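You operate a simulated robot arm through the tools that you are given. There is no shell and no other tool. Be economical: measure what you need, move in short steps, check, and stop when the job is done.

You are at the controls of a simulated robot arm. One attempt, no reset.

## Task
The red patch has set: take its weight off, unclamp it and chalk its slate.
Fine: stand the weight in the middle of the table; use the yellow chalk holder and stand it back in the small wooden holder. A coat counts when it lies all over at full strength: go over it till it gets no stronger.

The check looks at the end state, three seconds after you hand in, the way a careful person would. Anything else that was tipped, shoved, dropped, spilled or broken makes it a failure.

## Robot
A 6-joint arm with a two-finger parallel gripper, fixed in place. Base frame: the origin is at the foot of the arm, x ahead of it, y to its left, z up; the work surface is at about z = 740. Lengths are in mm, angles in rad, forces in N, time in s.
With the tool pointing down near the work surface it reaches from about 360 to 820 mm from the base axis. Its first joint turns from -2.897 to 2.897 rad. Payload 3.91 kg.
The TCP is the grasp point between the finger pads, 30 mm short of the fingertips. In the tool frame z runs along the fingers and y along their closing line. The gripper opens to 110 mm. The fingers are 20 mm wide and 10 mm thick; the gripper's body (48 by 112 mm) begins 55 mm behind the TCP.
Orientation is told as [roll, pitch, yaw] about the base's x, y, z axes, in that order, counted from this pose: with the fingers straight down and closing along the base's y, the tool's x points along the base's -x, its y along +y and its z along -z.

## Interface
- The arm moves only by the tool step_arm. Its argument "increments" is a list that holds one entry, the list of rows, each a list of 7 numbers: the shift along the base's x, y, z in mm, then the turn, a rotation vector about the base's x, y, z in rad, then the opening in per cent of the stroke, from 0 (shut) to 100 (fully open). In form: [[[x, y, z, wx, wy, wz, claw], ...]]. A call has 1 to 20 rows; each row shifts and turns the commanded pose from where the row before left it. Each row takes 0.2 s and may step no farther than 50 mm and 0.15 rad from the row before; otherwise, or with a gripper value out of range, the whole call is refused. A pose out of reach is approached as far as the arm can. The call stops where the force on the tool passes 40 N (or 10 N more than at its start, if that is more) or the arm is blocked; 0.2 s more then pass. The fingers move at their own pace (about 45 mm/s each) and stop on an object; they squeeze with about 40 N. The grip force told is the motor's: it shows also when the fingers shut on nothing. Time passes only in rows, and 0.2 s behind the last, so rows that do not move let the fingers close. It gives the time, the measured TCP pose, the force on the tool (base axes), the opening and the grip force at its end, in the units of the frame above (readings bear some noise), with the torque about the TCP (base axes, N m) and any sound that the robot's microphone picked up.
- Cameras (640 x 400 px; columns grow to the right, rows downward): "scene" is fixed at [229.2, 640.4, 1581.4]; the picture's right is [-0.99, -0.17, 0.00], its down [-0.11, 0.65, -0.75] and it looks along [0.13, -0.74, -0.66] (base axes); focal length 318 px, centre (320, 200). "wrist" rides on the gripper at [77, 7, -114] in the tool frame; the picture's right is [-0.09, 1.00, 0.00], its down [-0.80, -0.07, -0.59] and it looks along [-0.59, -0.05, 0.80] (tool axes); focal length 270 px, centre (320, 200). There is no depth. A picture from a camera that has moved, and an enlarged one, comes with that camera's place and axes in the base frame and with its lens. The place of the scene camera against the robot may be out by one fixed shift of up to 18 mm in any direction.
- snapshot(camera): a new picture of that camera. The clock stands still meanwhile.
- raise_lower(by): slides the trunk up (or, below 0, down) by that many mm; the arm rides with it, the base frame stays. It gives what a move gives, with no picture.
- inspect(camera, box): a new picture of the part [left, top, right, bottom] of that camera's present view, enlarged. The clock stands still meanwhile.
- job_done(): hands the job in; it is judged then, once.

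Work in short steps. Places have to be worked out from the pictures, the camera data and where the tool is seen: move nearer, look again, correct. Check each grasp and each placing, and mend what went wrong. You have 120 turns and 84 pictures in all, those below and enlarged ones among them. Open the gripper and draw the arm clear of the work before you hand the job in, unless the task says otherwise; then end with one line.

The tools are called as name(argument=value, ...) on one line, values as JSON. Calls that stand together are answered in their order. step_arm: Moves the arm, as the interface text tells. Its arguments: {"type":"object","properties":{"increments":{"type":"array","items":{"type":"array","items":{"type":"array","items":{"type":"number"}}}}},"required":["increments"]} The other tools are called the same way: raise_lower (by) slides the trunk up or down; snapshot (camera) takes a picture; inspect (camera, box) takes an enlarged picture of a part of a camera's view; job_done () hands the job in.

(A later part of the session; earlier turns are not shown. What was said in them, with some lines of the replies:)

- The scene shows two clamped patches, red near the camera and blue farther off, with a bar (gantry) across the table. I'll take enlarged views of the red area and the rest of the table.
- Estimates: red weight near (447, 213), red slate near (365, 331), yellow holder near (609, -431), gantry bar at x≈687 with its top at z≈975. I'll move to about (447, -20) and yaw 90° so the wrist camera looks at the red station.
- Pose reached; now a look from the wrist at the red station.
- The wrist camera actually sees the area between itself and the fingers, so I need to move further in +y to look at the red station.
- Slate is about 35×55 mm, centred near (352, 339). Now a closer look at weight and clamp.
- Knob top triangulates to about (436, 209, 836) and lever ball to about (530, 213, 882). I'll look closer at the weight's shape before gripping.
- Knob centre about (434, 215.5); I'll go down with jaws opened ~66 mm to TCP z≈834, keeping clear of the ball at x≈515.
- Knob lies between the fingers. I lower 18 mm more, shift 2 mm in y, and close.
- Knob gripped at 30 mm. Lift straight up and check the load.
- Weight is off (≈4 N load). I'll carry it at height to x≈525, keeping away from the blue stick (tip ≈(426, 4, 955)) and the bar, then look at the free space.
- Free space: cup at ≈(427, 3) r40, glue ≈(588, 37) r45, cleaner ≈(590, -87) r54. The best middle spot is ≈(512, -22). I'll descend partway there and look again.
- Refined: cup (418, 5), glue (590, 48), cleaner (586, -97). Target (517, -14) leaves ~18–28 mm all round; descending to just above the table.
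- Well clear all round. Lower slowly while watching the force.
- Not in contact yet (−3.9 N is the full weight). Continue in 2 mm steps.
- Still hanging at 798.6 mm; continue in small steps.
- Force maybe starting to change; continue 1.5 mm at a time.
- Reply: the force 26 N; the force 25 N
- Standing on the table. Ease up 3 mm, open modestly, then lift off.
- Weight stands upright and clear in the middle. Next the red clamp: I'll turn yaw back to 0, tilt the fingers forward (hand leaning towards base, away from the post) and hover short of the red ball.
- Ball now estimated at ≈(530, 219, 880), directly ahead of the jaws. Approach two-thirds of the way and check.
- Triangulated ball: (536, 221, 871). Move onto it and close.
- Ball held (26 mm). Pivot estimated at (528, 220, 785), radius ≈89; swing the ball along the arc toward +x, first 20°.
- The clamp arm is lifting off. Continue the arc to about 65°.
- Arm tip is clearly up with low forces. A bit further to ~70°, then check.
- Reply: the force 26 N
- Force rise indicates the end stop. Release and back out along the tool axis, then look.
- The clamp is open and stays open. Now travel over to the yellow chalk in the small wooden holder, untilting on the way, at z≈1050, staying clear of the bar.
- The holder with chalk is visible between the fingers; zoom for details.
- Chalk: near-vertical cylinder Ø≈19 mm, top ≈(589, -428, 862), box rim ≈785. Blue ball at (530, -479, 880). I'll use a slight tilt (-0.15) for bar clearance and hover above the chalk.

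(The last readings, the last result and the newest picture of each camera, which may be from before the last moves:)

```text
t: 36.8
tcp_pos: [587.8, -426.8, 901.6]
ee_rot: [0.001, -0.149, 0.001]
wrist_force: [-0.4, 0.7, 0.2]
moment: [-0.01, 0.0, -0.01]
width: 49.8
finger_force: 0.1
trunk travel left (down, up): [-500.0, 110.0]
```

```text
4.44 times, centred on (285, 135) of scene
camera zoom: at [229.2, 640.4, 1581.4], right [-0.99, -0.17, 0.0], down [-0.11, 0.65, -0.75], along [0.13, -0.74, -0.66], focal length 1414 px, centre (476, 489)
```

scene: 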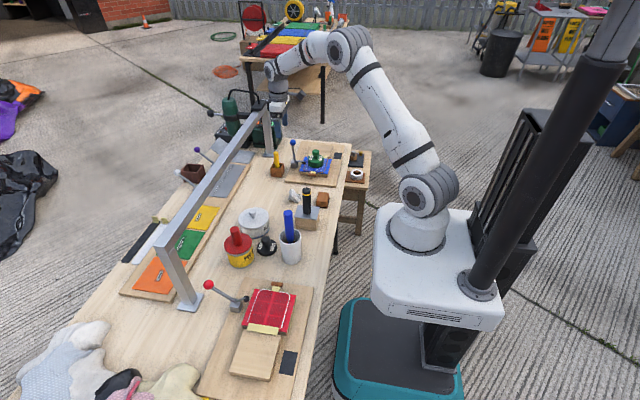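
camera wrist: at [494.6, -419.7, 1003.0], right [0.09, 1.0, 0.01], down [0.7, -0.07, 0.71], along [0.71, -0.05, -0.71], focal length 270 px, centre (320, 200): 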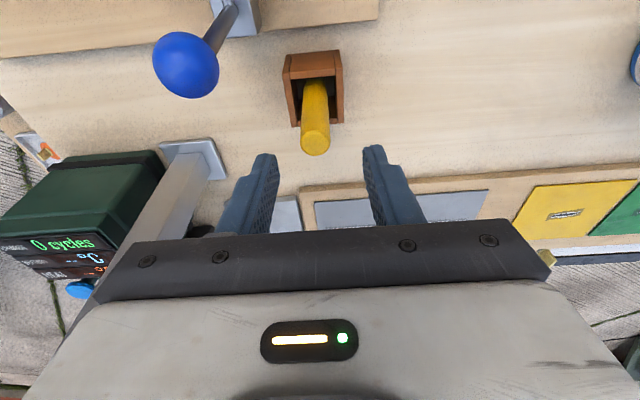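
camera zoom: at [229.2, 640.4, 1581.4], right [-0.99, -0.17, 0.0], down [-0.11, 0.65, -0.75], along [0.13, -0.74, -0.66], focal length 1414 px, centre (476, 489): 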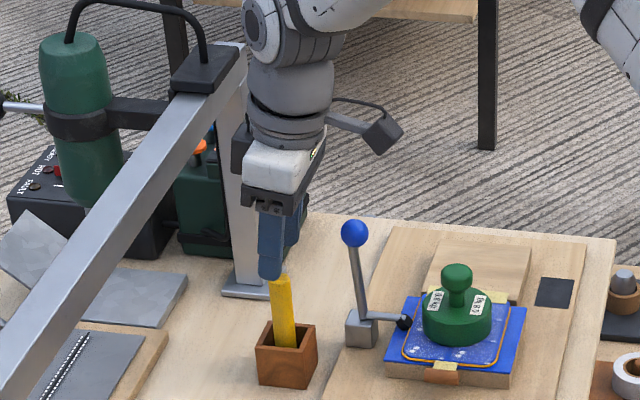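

Chalk top refines to about (593, -429, 850). Descend vertically to TCP z≈830, then check before closing.

step_arm(increments=[[[4, -2, -16, 0, 0, 0, 45], [0, 0, -20, 0, 0, 0, 45], [0, 0, -20, 0, 0, 0, 45], [0, 0, -15, 0, 0, 0, 45]]])

inspect(camera="wrist", box=[160, 60, 480, 260])

inspect(camera="scene", box=[235, 90, 335, 180])

```text
t: 37.8
tcp_pos: [591.0, -427.8, 832.1]
ee_rot: [-0.001, -0.151, 0.0]
wrist_force: [0.2, -0.4, 0.4]
moment: [-0.04, -0.01, -0.04]
width: 49.9
finger_force: 0.0
trunk travel left (down, up): [-500.0, 110.0]
```

```text
2.00 times, centred on (320, 160) of wrist
camera zoom: at [497.0, -420.5, 932.5], right [0.09, 1.0, 0.01], down [0.7, -0.07, 0.71], along [0.71, -0.05, -0.71], focal length 541 px, centre (320, 280)
```

zoom: 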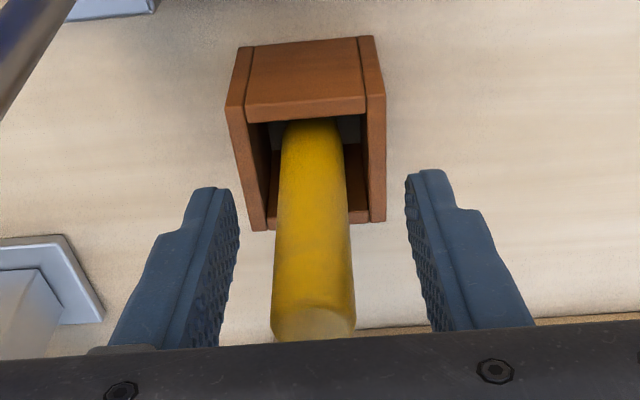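

```text
4.44 times, centred on (285, 135) of scene
camera zoom: at [229.2, 640.4, 1581.4], right [-0.99, -0.17, 0.0], down [-0.11, 0.65, -0.75], along [0.13, -0.74, -0.66], focal length 1414 px, centre (476, 489)
```

zoom: 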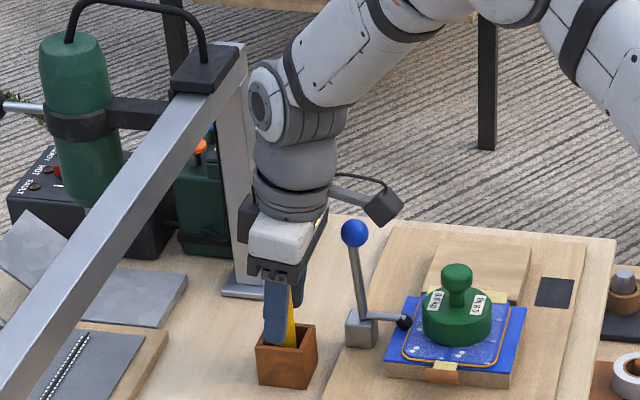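

Stick is ~2 mm off centre toward -y; correct that and close.

step_arm(increments=[[[1, -2.3, 0, 0, 0, 0, 45], [0, 0, 0, 0, 0, 0, 30], [0, 0, 0, 0, 0, 0, 20], [0, 0, 0, 0, 0, 0, 5], [0, 0, 0, 0, 0, 0, 5], [0, 0, 0, 0, 0, 0, 5]]])

inspect(camera="wrist", box=[160, 60, 480, 260])

```text
t: 39.2
tcp_pos: [590.2, -431.4, 832.1]
ee_rot: [-0.001, -0.15, 0.001]
wrist_force: [0.1, 0.3, 2.5]
moment: [0.21, -0.02, 0.03]
width: 19.0
finger_force: 39.8
trunk travel left (down, up): [-500.0, 110.0]
```

```text
2.00 times, centred on (320, 160) of wrist
camera zoom: at [497.6, -423.2, 933.3], right [0.09, 1.0, 0.01], down [0.7, -0.07, 0.71], along [0.71, -0.05, -0.71], focal length 541 px, centre (320, 280)
```

zoom: 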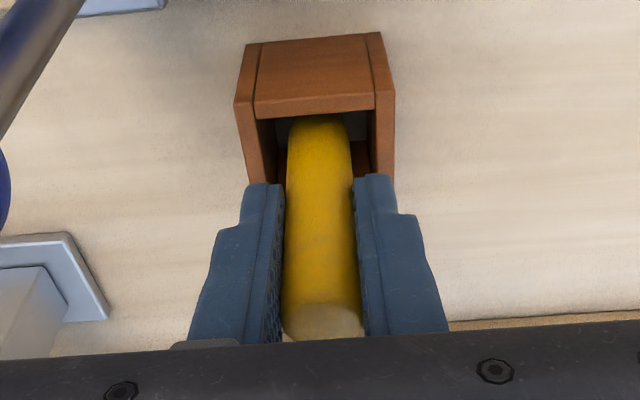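

Chalk gripped (19 mm). Lift straight out of the holder.

step_arm(increments=[[[0, 0, 10, 0, 0, 0, 5], [0, 0, 20, 0, 0, 0, 5], [0, 0, 30, 0, 0, 0, 5], [0, 0, 30, 0, 0, 0, 5], [-10, 0, 40, 0, 0, 0, 5]]])

inspect(camera="scene", box=[235, 90, 335, 180])

inspect(camera="wrist", box=[160, 60, 480, 260])

```text
t: 40.4
tcp_pos: [579.3, -430.4, 963.5]
ee_rot: [-0.001, -0.149, 0.001]
wrist_force: [0.4, -0.8, -0.1]
moment: [-0.03, 0.01, 0.0]
width: 19.0
finger_force: 40.3
trunk travel left (down, up): [-500.0, 110.0]
```

```text
4.44 times, centred on (285, 135) of scene
camera zoom: at [229.2, 640.4, 1581.4], right [-0.99, -0.17, 0.0], down [-0.11, 0.65, -0.75], along [0.13, -0.74, -0.66], focal length 1414 px, centre (476, 489)
```

zoom: 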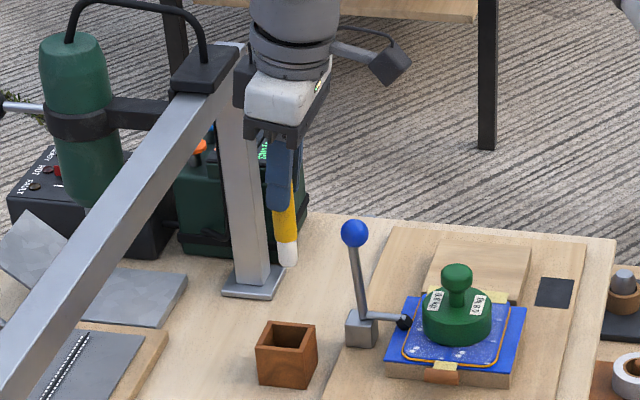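

```text
2.00 times, centred on (320, 160) of wrist
camera zoom: at [486.5, -422.8, 1064.6], right [0.09, 1.0, 0.01], down [0.7, -0.07, 0.71], along [0.71, -0.05, -0.71], focal length 541 px, centre (320, 280)
```

zoom: 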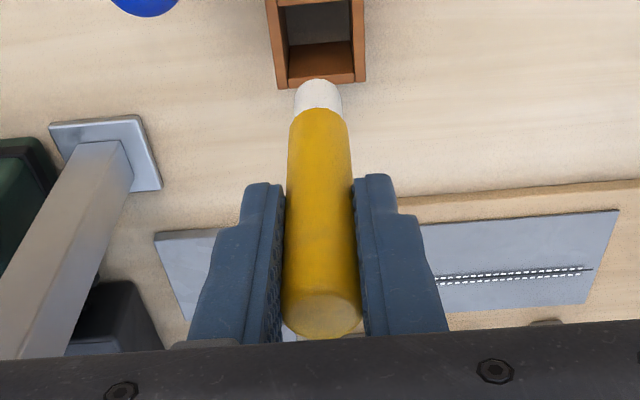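

White chalk tip is at the bottom, ≈84 mm below the TCP. Carry high over to the red slate.

step_arm(increments=[[[-10, 0, 45, 0, 0, 0, 5], [-20, 10, 45, 0, 0, 0, 5], [-20, 35, 5, 0, 0, 0, 5], [-15, 40, 0, 0, 0, 0, 5], [-10, 42, 0, 0, 0, 0, 5], [0, 42, 0, 0, 0, 0, 5], [0, 42, 0, 0, 0, 0, 5], [0, 42, 0, 0, 0, 0, 5], [0, 42, 0, 0, 0, 0, 5], [0, 42, 0, 0, 0, 0, 5], [0, 42, 0, 0, 0, 0, 5], [0, 42, 0, 0, 0, 0, 5], [0, 42, 0, 0, 0, 0, 5], [0, 42, 0, 0, 0, 0, 5], [-10, 42, 0, 0, 0, 0, 5], [-20, 42, 0, 0, 0, 0, 5], [-20, 42, 0, 0, 0, 0, 5], [-25, 38, 0, 0, 0, 0, 5], [-25, 30, -20, 0, 0, 0, 5], [-20, 20, -20, 0, 0, 0, 5]]])

snapshot(camera="wrist")

```text
refused: row 2 steps farther than a row can; nothing moved
```

```text
36 pictures are left
camera wrist: at [486.5, -422.8, 1064.6], right [0.09, 1.0, 0.01], down [0.7, -0.07, 0.71], along [0.71, -0.05, -0.71], focal length 270 px, centre (320, 200)
```

wrist: 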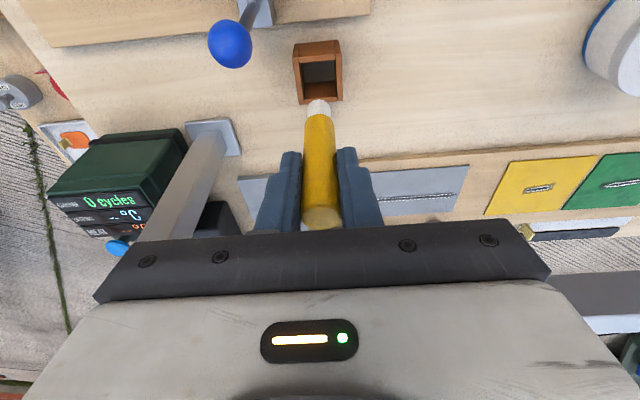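

A step was just too long; resend with smaller steps.

step_arm(increments=[[[-10, 0, 45, 0, 0, 0, 5], [-20, 10, 40, 0, 0, 0, 5], [-20, 35, 5, 0, 0, 0, 5], [-15, 40, 0, 0, 0, 0, 5], [-10, 42, 0, 0, 0, 0, 5], [0, 42, 0, 0, 0, 0, 5], [0, 42, 0, 0, 0, 0, 5], [0, 42, 0, 0, 0, 0, 5], [0, 42, 0, 0, 0, 0, 5], [0, 42, 0, 0, 0, 0, 5], [0, 42, 0, 0, 0, 0, 5], [0, 42, 0, 0, 0, 0, 5], [0, 42, 0, 0, 0, 0, 5], [0, 42, 0, 0, 0, 0, 5], [-10, 42, 0, 0, 0, 0, 5], [-20, 42, 0, 0, 0, 0, 5], [-20, 42, 0, 0, 0, 0, 5], [-25, 38, 0, 0, 0, 0, 5], [-25, 30, -20, 0, 0, 0, 5], [-20, 20, -20, 0, 0, 0, 5]]])

```text
t: 44.6
tcp_pos: [385.8, 290.8, 1010.5]
ee_rot: [0.0, -0.149, -0.001]
wrist_force: [0.7, -0.1, -0.4]
moment: [0.0, 0.01, 0.02]
width: 19.5
finger_force: 40.8
trunk travel left (down, up): [-500.0, 110.0]
```

Continue to hover over the slate with the tip about 60 mm above it.

step_arm(increments=[[[-8, 16, -30, 0, 0, 0, 5], [-8, 16, -30, 0, 0, 0, 5], [-4, 16, -30, 0, 0, 0, 5], [0, 0, -20, 0, 0, 0, 5]]])

snapshot(camera="wrist")

inspect(camera="scene", box=[220, 300, 340, 400])

```text
t: 45.6
tcp_pos: [363.7, 337.7, 901.2]
ee_rot: [0.0, -0.149, 0.0]
wrist_force: [0.2, -0.2, 0.1]
moment: [0.01, 0.05, 0.01]
width: 19.0
finger_force: 40.2
trunk travel left (down, up): [-500.0, 110.0]
```

```text
35 pictures are left
camera wrist: at [270.9, 344.5, 1002.6], right [0.09, 1.0, 0.01], down [0.7, -0.07, 0.71], along [0.71, -0.05, -0.71], focal length 270 px, centre (320, 200)
```

wrist: 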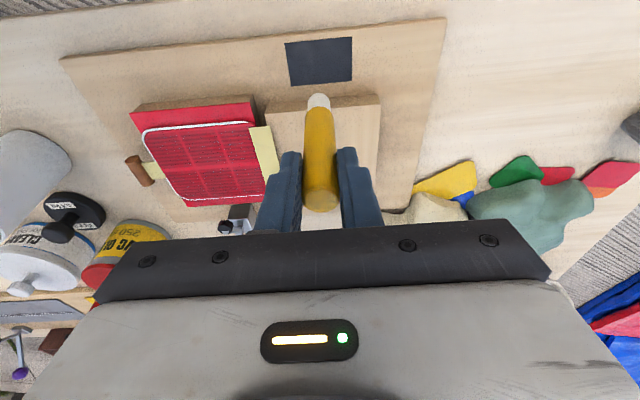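

```text
4.00 times, centred on (280, 350) of scene
camera zoom: at [229.2, 640.4, 1581.4], right [-0.99, -0.17, 0.0], down [-0.11, 0.65, -0.75], along [0.13, -0.74, -0.66], focal length 1273 px, centre (480, -400)
```

zoom: 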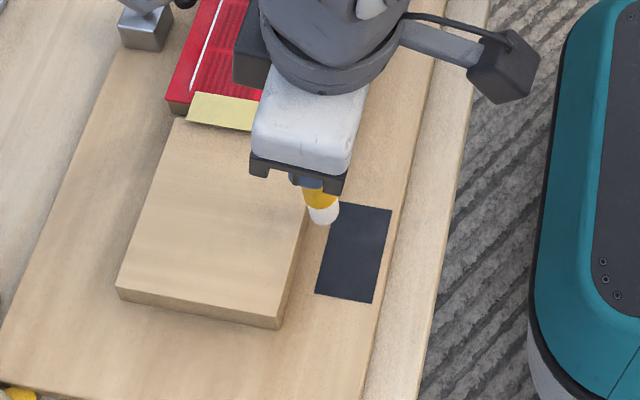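

Slate: x 335–371, y 312–368. The tip sits ≈6 mm behind TCP in x, +1 in y. Go over its corner region and feel for contact.

step_arm(increments=[[[-7, -9, -15, 0, 0, 0, 5], [-7, -9, -15, 0, 0, 0, 5], [0, 0, -12, 0, 0, 0, 5], [0, 0, -6, 0, 0, 0, 5], [0, 0, -3, 0, 0, 0, 5], [0, 0, -2, 0, 0, 0, 5], [0, 0, -2, 0, 0, 0, 5], [0, 0, 0, 0, 0, 0, 5]]])

inspect(camera="wrist", box=[220, 0, 420, 125])

```text
t: 47.4
tcp_pos: [351.4, 317.0, 847.0]
ee_rot: [0.001, -0.151, -0.001]
wrist_force: [-3.7, 2.1, 22.4]
moment: [0.74, 0.24, 0.06]
width: 19.2
finger_force: 39.5
trunk travel left (down, up): [-500.0, 110.0]
```

```text
3.20 times, centred on (320, 62) of wrist
camera zoom: at [257.5, 324.8, 948.5], right [0.09, 1.0, 0.01], down [0.7, -0.07, 0.71], along [0.71, -0.05, -0.71], focal length 865 px, centre (320, 640)
```

zoom: 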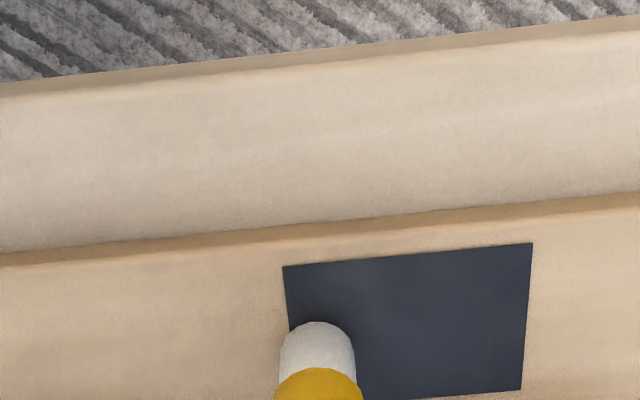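

Contact at TCP z≈847 (22 N). Relative to the slate the tip is at ≈(358, 319). Ease by 1 mm and do a test stroke along y and back.

step_arm(increments=[[[0, 0, 0.8, 0, 0, 0, 5], [0, 11, 0, 0, 0, 0, 5], [0, 11, 0, 0, 0, 0, 5], [0, 11, 0, 0, 0, 0, 5], [0, 11, 0, 0, 0, 0, 5], [0, -11, 0, 0, 0, 0, 5], [0, -11, 0, 0, 0, 0, 5], [0, -11, 0, 0, 0, 0, 5], [0, -11, 0, 0, 0, 0, 5]]])

inspect(camera="wrist", box=[220, 30, 420, 155])

```text
t: 49.4
tcp_pos: [352.2, 319.6, 848.2]
ee_rot: [0.001, -0.151, 0.0]
wrist_force: [-0.7, -0.4, -0.7]
moment: [0.0, 0.03, 0.01]
width: 19.8
finger_force: 39.5
trunk travel left (down, up): [-500.0, 110.0]
```

```text
3.20 times, centred on (320, 92) of wrist
camera zoom: at [258.7, 325.9, 948.8], right [0.09, 1.0, 0.01], down [0.7, -0.07, 0.71], along [0.71, -0.05, -0.71], focal length 865 px, centre (320, 544)
```

zoom: 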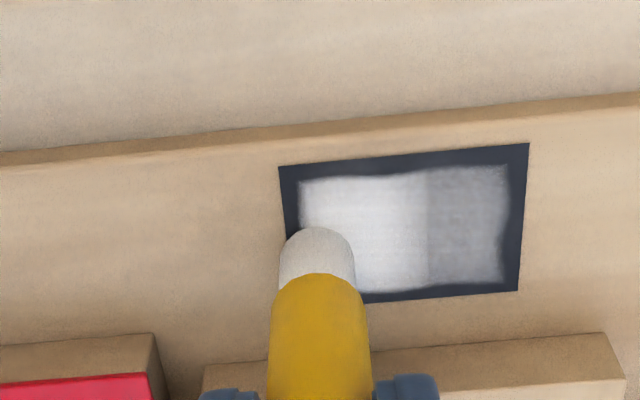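

The stroke leaves a wide mark; margins of ~4–6 mm remain all round and the right half is fainter, and contact is now light. Lower 1.5 mm and check the force.

step_arm(increments=[[[-5, -6, -1.2, 0, 0, 0, 5], [0, 0, 0, 0, 0, 0, 5]]])

```text
t: 50.0
tcp_pos: [347.9, 311.3, 846.4]
ee_rot: [0.001, -0.151, 0.001]
wrist_force: [1.1, 1.6, 9.2]
moment: [0.13, -0.22, 0.02]
width: 19.8
finger_force: 39.5
trunk travel left (down, up): [-500.0, 110.0]
```

9 N contact. Raster three lines along y at x = 347, 351.5, 356, covering the full slate.

step_arm(increments=[[[0, 11, 0, 0, 0, 0, 5], [0, 11, 0, 0, 0, 0, 5], [0, 11, 0, 0, 0, 0, 5], [0, 11, 0, 0, 0, 0, 5], [0, 12, 0, 0, 0, 0, 5], [4.5, 0, 0, 0, 0, 0, 5], [0, -11, 0, 0, 0, 0, 5], [0, -11, 0, 0, 0, 0, 5], [0, -11, 0, 0, 0, 0, 5], [0, -11, 0, 0, 0, 0, 5], [0, -12, 0, 0, 0, 0, 5], [4.5, 0, 0, 0, 0, 0, 5], [0, 11, 0, 0, 0, 0, 5], [0, 11, 0, 0, 0, 0, 5], [0, 11, 0, 0, 0, 0, 5], [0, 11, 0, 0, 0, 0, 5], [0, 12, 0, 0, 0, 0, 5]]])

inspect(camera="wrist", box=[180, 30, 380, 155])

```text
t: 53.6
tcp_pos: [355.8, 368.7, 846.8]
ee_rot: [0.002, -0.151, 0.0]
wrist_force: [0.1, -2.8, 12.4]
moment: [-0.3, -0.04, -0.05]
width: 19.3
finger_force: 39.9
trunk travel left (down, up): [-500.0, 110.0]
```

```text
3.20 times, centred on (280, 92) of wrist
camera zoom: at [262.1, 375.5, 947.9], right [0.09, 1.0, 0.01], down [0.7, -0.07, 0.71], along [0.71, -0.05, -0.71], focal length 865 px, centre (448, 544)
```

zoom: 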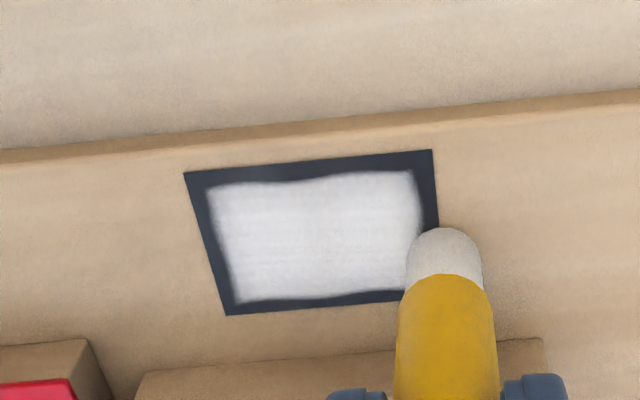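

The coat fills a fixed inner field with no growth beyond it; now it looks uniform. Go over it fully once more in reverse and compare strength.

step_arm(increments=[[[0, -11, 0, 0, 0, 0, 5], [0, -11, 0, 0, 0, 0, 5], [0, -11, 0, 0, 0, 0, 5], [0, -11, 0, 0, 0, 0, 5], [0, -12, 0, 0, 0, 0, 5], [-5, 0, 0, 0, 0, 0, 5], [0, 11, 0, 0, 0, 0, 5], [0, 11, 0, 0, 0, 0, 5], [0, 11, 0, 0, 0, 0, 5], [0, 11, 0, 0, 0, 0, 5], [0, 12, 0, 0, 0, 0, 5], [-6, 0, 0, 0, 0, 0, 5], [0, -11, 0, 0, 0, 0, 5], [0, -11, 0, 0, 0, 0, 5], [0, -11, 0, 0, 0, 0, 5], [0, -11, 0, 0, 0, 0, 5], [0, -12, 0, 0, 0, 0, 5]]])

step_arm(increments=[[[-6, 0, 0, 0, 0, 0, 5], [0, 11, 0, 0, 0, 0, 5], [0, 11, 0, 0, 0, 0, 5], [0, 11, 0, 0, 0, 0, 5], [0, 11, 0, 0, 0, 0, 5], [0, 12, 0, 0, 0, 0, 5], [9, 0, 0, 0, 0, 0, 5], [0, -11, 0, 0, 0, 0, 5], [0, -11, 0, 0, 0, 0, 5], [0, -11, 0, 0, 0, 0, 5], [0, -11, 0, 0, 0, 0, 5], [8, 0, 0, 0, 0, 0, 5], [0, 11, 0, 0, 0, 0, 5], [0, 11, 0, 0, 0, 0, 5], [0, 11, 0, 0, 0, 0, 5], [0, 11, 0, 0, 0, 0, 5]]])

inspect(camera="wrist", box=[180, 30, 380, 155])

```text
t: 57.2
tcp_pos: [346.3, 312.5, 847.0]
ee_rot: [-0.001, -0.15, 0.001]
wrist_force: [0.9, 0.6, 5.0]
moment: [-0.03, -0.07, -0.01]
width: 19.4
finger_force: 40.2
trunk travel left (down, up): [-500.0, 110.0]
```

```text
t: 60.6
tcp_pos: [356.6, 367.7, 846.8]
ee_rot: [0.0, -0.151, 0.0]
wrist_force: [1.0, -2.2, 8.0]
moment: [-0.2, -0.05, -0.03]
width: 19.7
finger_force: 39.9
trunk travel left (down, up): [-500.0, 110.0]
```

```text
3.20 times, centred on (280, 92) of wrist
camera zoom: at [263.0, 375.3, 947.5], right [0.09, 1.0, 0.01], down [0.7, -0.07, 0.71], along [0.71, -0.05, -0.71], focal length 865 px, centre (448, 544)
```

zoom: 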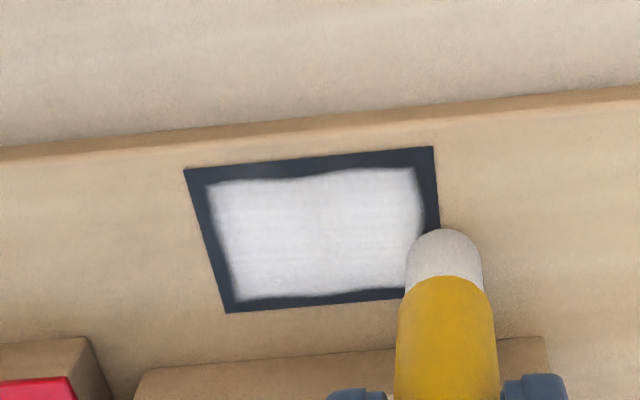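

No change in extent or strength. Lift clear and look at the whole slate unobstructed.

step_arm(increments=[[[0, 0, 20, 0, 0, 0, 5], [0, -10, 40, 0, 0, 0, 5], [20, -15, 30, 0, 0, 0, 5], [20, 0, 20, 0, 0, 0, 5]]])

inspect(camera="wrist", box=[260, 0, 400, 100])

inspect(camera="scene", box=[250, 330, 330, 390])

```text
t: 61.6
tcp_pos: [394.3, 341.7, 954.5]
ee_rot: [0.002, -0.148, -0.001]
wrist_force: [0.1, 0.0, 0.4]
moment: [0.0, 0.0, 0.0]
width: 19.5
finger_force: 40.1
trunk travel left (down, up): [-500.0, 110.0]
```

```text
4.00 times, centred on (330, 50) of wrist
camera zoom: at [300.7, 349.5, 1056.6], right [0.09, 1.0, 0.01], down [0.7, -0.07, 0.71], along [0.7, -0.05, -0.71], focal length 1081 px, centre (280, 800)
```

zoom: 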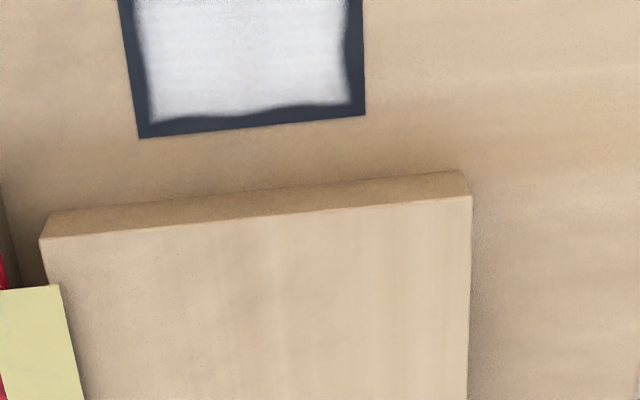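

```text
6.67 times, centred on (290, 360) of scene
camera zoom: at [229.2, 640.4, 1581.4], right [-0.99, -0.17, 0.0], down [-0.11, 0.65, -0.75], along [0.13, -0.74, -0.66], focal length 2121 px, centre (520, -867)
```

zoom: 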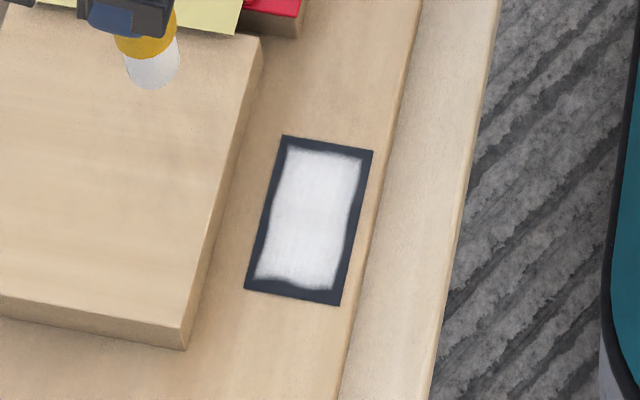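

Slate evenly coated, no stray marks. Carry the chalk back to its holder by the same high path.

step_arm(increments=[[[0, 0, 45, 0, 0, 0, 5], [10, -20, 42, 0, 0, 0, 5], [20, -40, 10, 0, 0, 0, 5], [18, -42, 5, 0, 0, 0, 5], [18, -42, 0, 0, 0, 0, 5], [18, -42, 0, 0, 0, 0, 5], [18, -42, 0, 0, 0, 0, 5], [8, -42, 0, 0, 0, 0, 5], [0, -42, 0, 0, 0, 0, 5], [0, -42, 0, 0, 0, 0, 5], [0, -42, 0, 0, 0, 0, 5], [0, -42, 0, 0, 0, 0, 5], [0, -42, 0, 0, 0, 0, 5], [0, -42, 0, 0, 0, 0, 5], [10, -42, 0, 0, 0, 0, 5], [15, -42, 0, 0, 0, 0, 5], [15, -42, 0, 0, 0, 0, 5], [15, -42, 0, 0, 0, 0, 5], [15, -42, 0, 0, 0, 0, 5], [6, -41, 0, 0, 0, 0, 5]]])

step_arm(increments=[[[0, 0, -40, 0, 0, 0, 5], [0, 0, -40, 0, 0, 0, 5], [4, 0, -40, 0, 0, 0, 5], [4, 0, -20, 0, 0, 0, 5]]])

inspect(camera="wrist", box=[160, 0, 480, 200])

```text
t: 65.8
tcp_pos: [580.7, -432.3, 1058.0]
ee_rot: [0.0, -0.147, 0.0]
wrist_force: [0.0, 0.0, -0.8]
moment: [0.01, -0.03, 0.02]
width: 19.3
finger_force: 39.9
trunk travel left (down, up): [-500.0, 110.0]
```

```text
t: 66.8
tcp_pos: [589.6, -429.1, 918.5]
ee_rot: [0.002, -0.148, 0.0]
wrist_force: [0.5, -0.4, 0.1]
moment: [-0.04, 0.02, 0.0]
width: 19.4
finger_force: 39.4
trunk travel left (down, up): [-500.0, 110.0]
```

```text
2.00 times, centred on (320, 100) of wrist
camera zoom: at [495.8, -421.8, 1019.1], right [0.09, 1.0, 0.01], down [0.7, -0.07, 0.71], along [0.71, -0.05, -0.71], focal length 541 px, centre (320, 400)
```

zoom: 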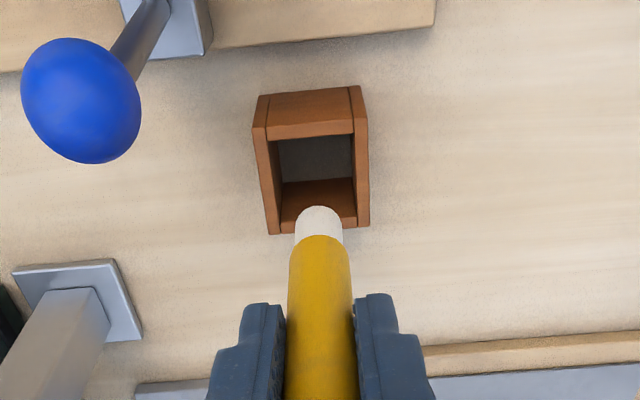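

Box opening centre ≈(588.5, -429.7); tip appears ≈5–7 mm too far in +x and 2 in +y. Shift and descend to just above the rim, then check.

step_arm(increments=[[[-6, -2, -15, 0, 0, 0, 5], [0, 0, -15, 0, 0, 0, 5], [0, 0, 0, 0, 0, 0, 5]]])

inspect(camera="wrist", box=[240, 20, 400, 120])

inspect(camera="scene", box=[245, 130, 315, 180])

```text
t: 67.6
tcp_pos: [582.4, -430.6, 887.6]
ee_rot: [0.0, -0.151, -0.002]
wrist_force: [0.0, 0.0, -0.3]
moment: [0.04, -0.03, -0.02]
width: 19.6
finger_force: 40.3
trunk travel left (down, up): [-500.0, 110.0]
```

```text
4.00 times, centred on (320, 70) of wrist
camera zoom: at [489.6, -424.2, 990.0], right [0.09, 1.0, 0.01], down [0.7, -0.07, 0.71], along [0.71, -0.05, -0.71], focal length 1081 px, centre (320, 720)
```

zoom: 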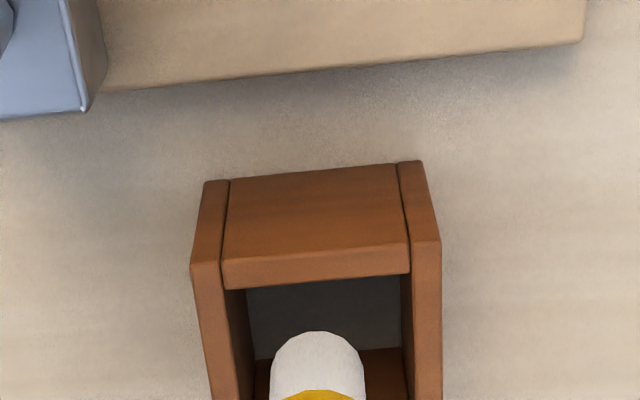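

```text
8.00 times, centred on (280, 155) of scene
camera zoom: at [229.2, 640.4, 1581.4], right [-0.99, -0.17, 0.0], down [-0.11, 0.65, -0.75], along [0.13, -0.74, -0.66], focal length 2545 px, centre (640, 560)
```

zoom: 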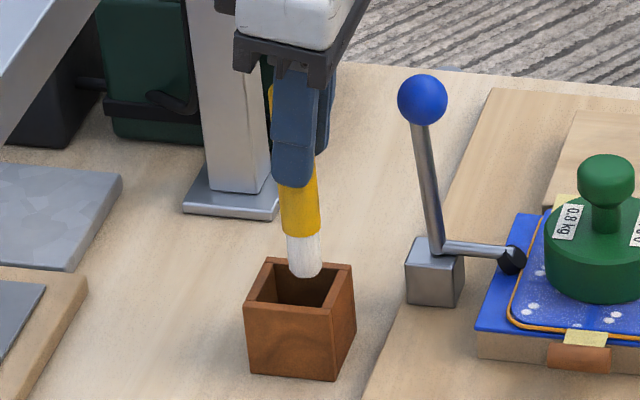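

Tip is ~2.5 mm to -x of the opening's centre per both views. Shift +2.5 and lower into the holder.

step_arm(increments=[[[2.5, 0, -8, 0, 0, 0, 5], [0, 0, -10, 0, 0, 0, 5], [0, 0, -10, 0, 0, 0, 5], [0, 0, -10, 0, 0, 0, 5], [0, 0, -8, 0, 0, 0, 5], [0, 0, -3, 0, 0, 0, 5], [0, 0, 0, 0, 0, 0, 5]]])

step_arm(increments=[[[0, 0, -2, 0, 0, 0, 5], [0, 0, -1.5, 0, 0, 0, 5], [0, 0, 0, 0, 0, 0, 5]]])

```text
t: 69.2
tcp_pos: [586.7, -432.1, 840.1]
ee_rot: [0.0, -0.15, 0.0]
wrist_force: [0.2, 0.3, 0.0]
moment: [0.01, 0.01, 0.0]
width: 19.6
finger_force: 39.8
trunk travel left (down, up): [-500.0, 110.0]
```

```text
t: 70.0
tcp_pos: [585.2, -431.9, 836.5]
ee_rot: [0.0, -0.15, 0.0]
wrist_force: [0.4, 0.6, -0.2]
moment: [0.0, 0.01, -0.05]
width: 19.6
finger_force: 40.3
trunk travel left (down, up): [-500.0, 110.0]
```

It entered freely; no contact yet. Continue to the floor in 1.5 mm steps.

step_arm(increments=[[[0, 0, -1.5, 0, 0, 0, 5], [0, 0, -1.5, 0, 0, 0, 5], [0, 0, 0, 0, 0, 0, 5]]])

step_arm(increments=[[[0, 0, -1.2, 0, 0, 0, 5], [0, 0, 0, 0, 0, 0, 5]]])

```text
t: 70.8
tcp_pos: [585.8, -432.6, 833.5]
ee_rot: [-0.002, -0.153, 0.0]
wrist_force: [-1.3, 1.0, 8.1]
moment: [0.08, 0.08, 0.02]
width: 19.6
finger_force: 39.8
trunk travel left (down, up): [-500.0, 110.0]
```

```text
t: 71.4
tcp_pos: [585.2, -431.7, 834.5]
ee_rot: [-0.001, -0.15, -0.002]
wrist_force: [-1.2, -0.1, 16.1]
moment: [0.0, 0.06, 0.02]
width: 19.8
finger_force: 40.2
trunk travel left (down, up): [-500.0, 110.0]
```

Chalk stands on the holder's floor (16 N). Ease up 1.2 mm, open evenly, then look before withdrawing.

step_arm(increments=[[[0, 0, 1.2, 0, 0, 0, 5], [0, 0, 0, 0, 0, 0, 20], [0, 0, 0, 0, 0, 0, 30], [0, 0, 0, 0, 0, 0, 40], [0, 0, 0, 0, 0, 0, 40], [0, 0, 0, 0, 0, 0, 40]]])

inspect(camera="wrist", box=[160, 60, 480, 260])

```text
t: 72.8
tcp_pos: [585.7, -432.5, 833.1]
ee_rot: [-0.002, -0.149, 0.001]
wrist_force: [0.0, 0.0, -0.1]
moment: [-0.04, 0.03, 0.01]
width: 43.9
finger_force: 0.1
trunk travel left (down, up): [-500.0, 110.0]
```

```text
2.00 times, centred on (320, 160) of wrist
camera zoom: at [493.3, -424.8, 933.8], right [0.09, 1.0, 0.01], down [0.7, -0.07, 0.71], along [0.71, -0.05, -0.71], focal length 541 px, centre (320, 280)
```

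zoom: 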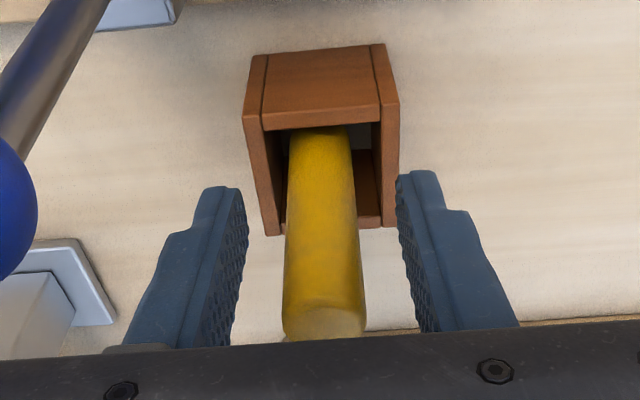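

The chalk stands in the holder, free between the fingers. Withdraw straight up, then back away from the bar.

step_arm(increments=[[[0, 0, 15, 0, 0, 0, 40], [0, 0, 25, 0, 0, 0, 40], [0, 0, 35, 0, 0, 0, 40], [0, 0, 45, 0, 0, 0, 40], [-15, 0, 45, 0, 0, 0, 40], [-35, 20, 30, 0, 0, 0, 60], [-40, 25, 0, 0, 0, 0, 80], [-20, 40, 0, 0, 0, 0, 80]]])

snapshot(camera="scene")

inspect(camera="scene", box=[245, 130, 335, 190])

inspect(camera="scene", box=[190, 190, 350, 400])

```text
refused: row 6 steps farther than a row can; nothing moved
```

```text
23 pictures are left
```

scene: 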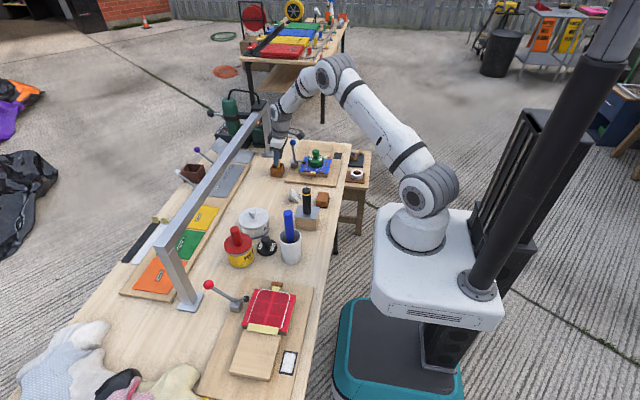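

```text
6.67 times, centred on (290, 160) of scene
camera zoom: at [229.2, 640.4, 1581.4], right [-0.99, -0.17, 0.0], down [-0.11, 0.65, -0.75], along [0.13, -0.74, -0.66], focal length 2121 px, centre (520, 467)
```

zoom: 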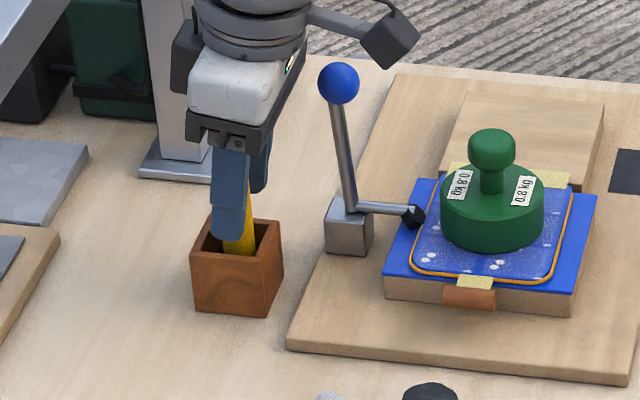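

```text
1.90 times, centred on (270, 295) of scene
camera zoom: at [229.2, 640.4, 1581.4], right [-0.99, -0.17, 0.0], down [-0.11, 0.65, -0.75], along [0.13, -0.74, -0.66], focal length 606 px, centre (415, 19)
```

zoom: 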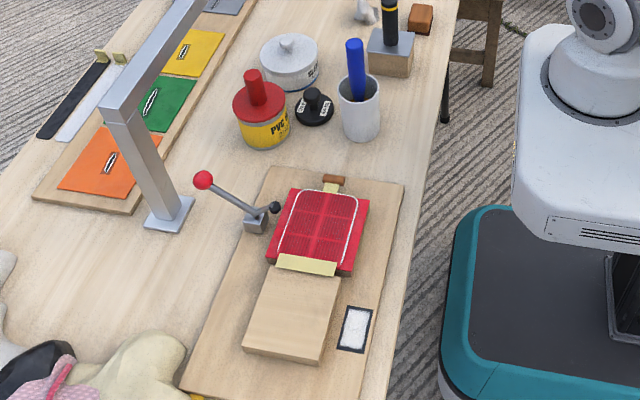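

Refused for one overlong step; everything else looks right. Resend the withdrawal with shorter steps.

step_arm(increments=[[[0, 0, 15, 0, 0, 0, 40], [0, 0, 25, 0, 0, 0, 40], [0, 0, 35, 0, 0, 0, 40], [0, 0, 45, 0, 0, 0, 40], [-15, 0, 45, 0, 0, 0, 40], [-30, 20, 20, 0, 0, 0, 60], [-40, 25, 0, 0, 0, 0, 80], [-20, 40, 0, 0, 0, 0, 80]]])

inspect(camera="scene", box=[245, 130, 335, 190])

```text
t: 74.6
tcp_pos: [480.4, -346.7, 1018.0]
ee_rot: [0.001, -0.151, -0.002]
wrist_force: [-0.5, -0.1, 0.2]
moment: [-0.01, 0.02, -0.01]
width: 88.3
finger_force: 0.0
trunk travel left (down, up): [-500.0, 110.0]
```

```text
6.67 times, centred on (290, 160) of scene
camera zoom: at [229.2, 640.4, 1581.4], right [-0.99, -0.17, 0.0], down [-0.11, 0.65, -0.75], along [0.13, -0.74, -0.66], focal length 2121 px, centre (520, 467)
```

zoom: 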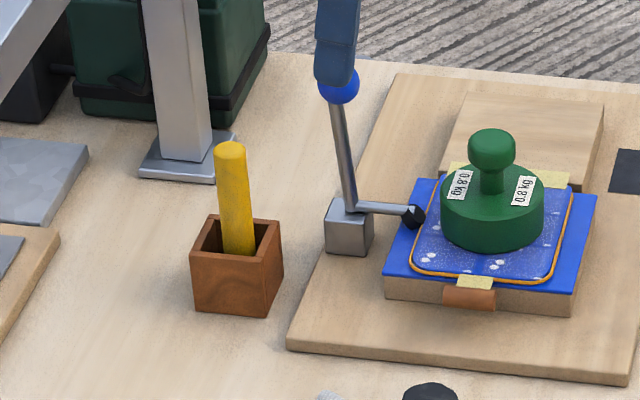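

The chalk is back in its holder, the weight stands mid-table, the red clamp is open, the slate is evenly coated and the arm is clear with the gripper open. Handing in.

job_done()

```text
The job is handed in.
```

The red patch's weight stands in the open part of the table's middle, about 140 mm short of dead centre because the cans and the bar block that spot. Its clamp is open. Its slate is chalked evenly until it got no stronger, though a dark rim of a few mm stayed round the edge that more passes didn't fill. The yellow chalk holder is back in its wooden holder, and I saw nothing else moved or tipped.
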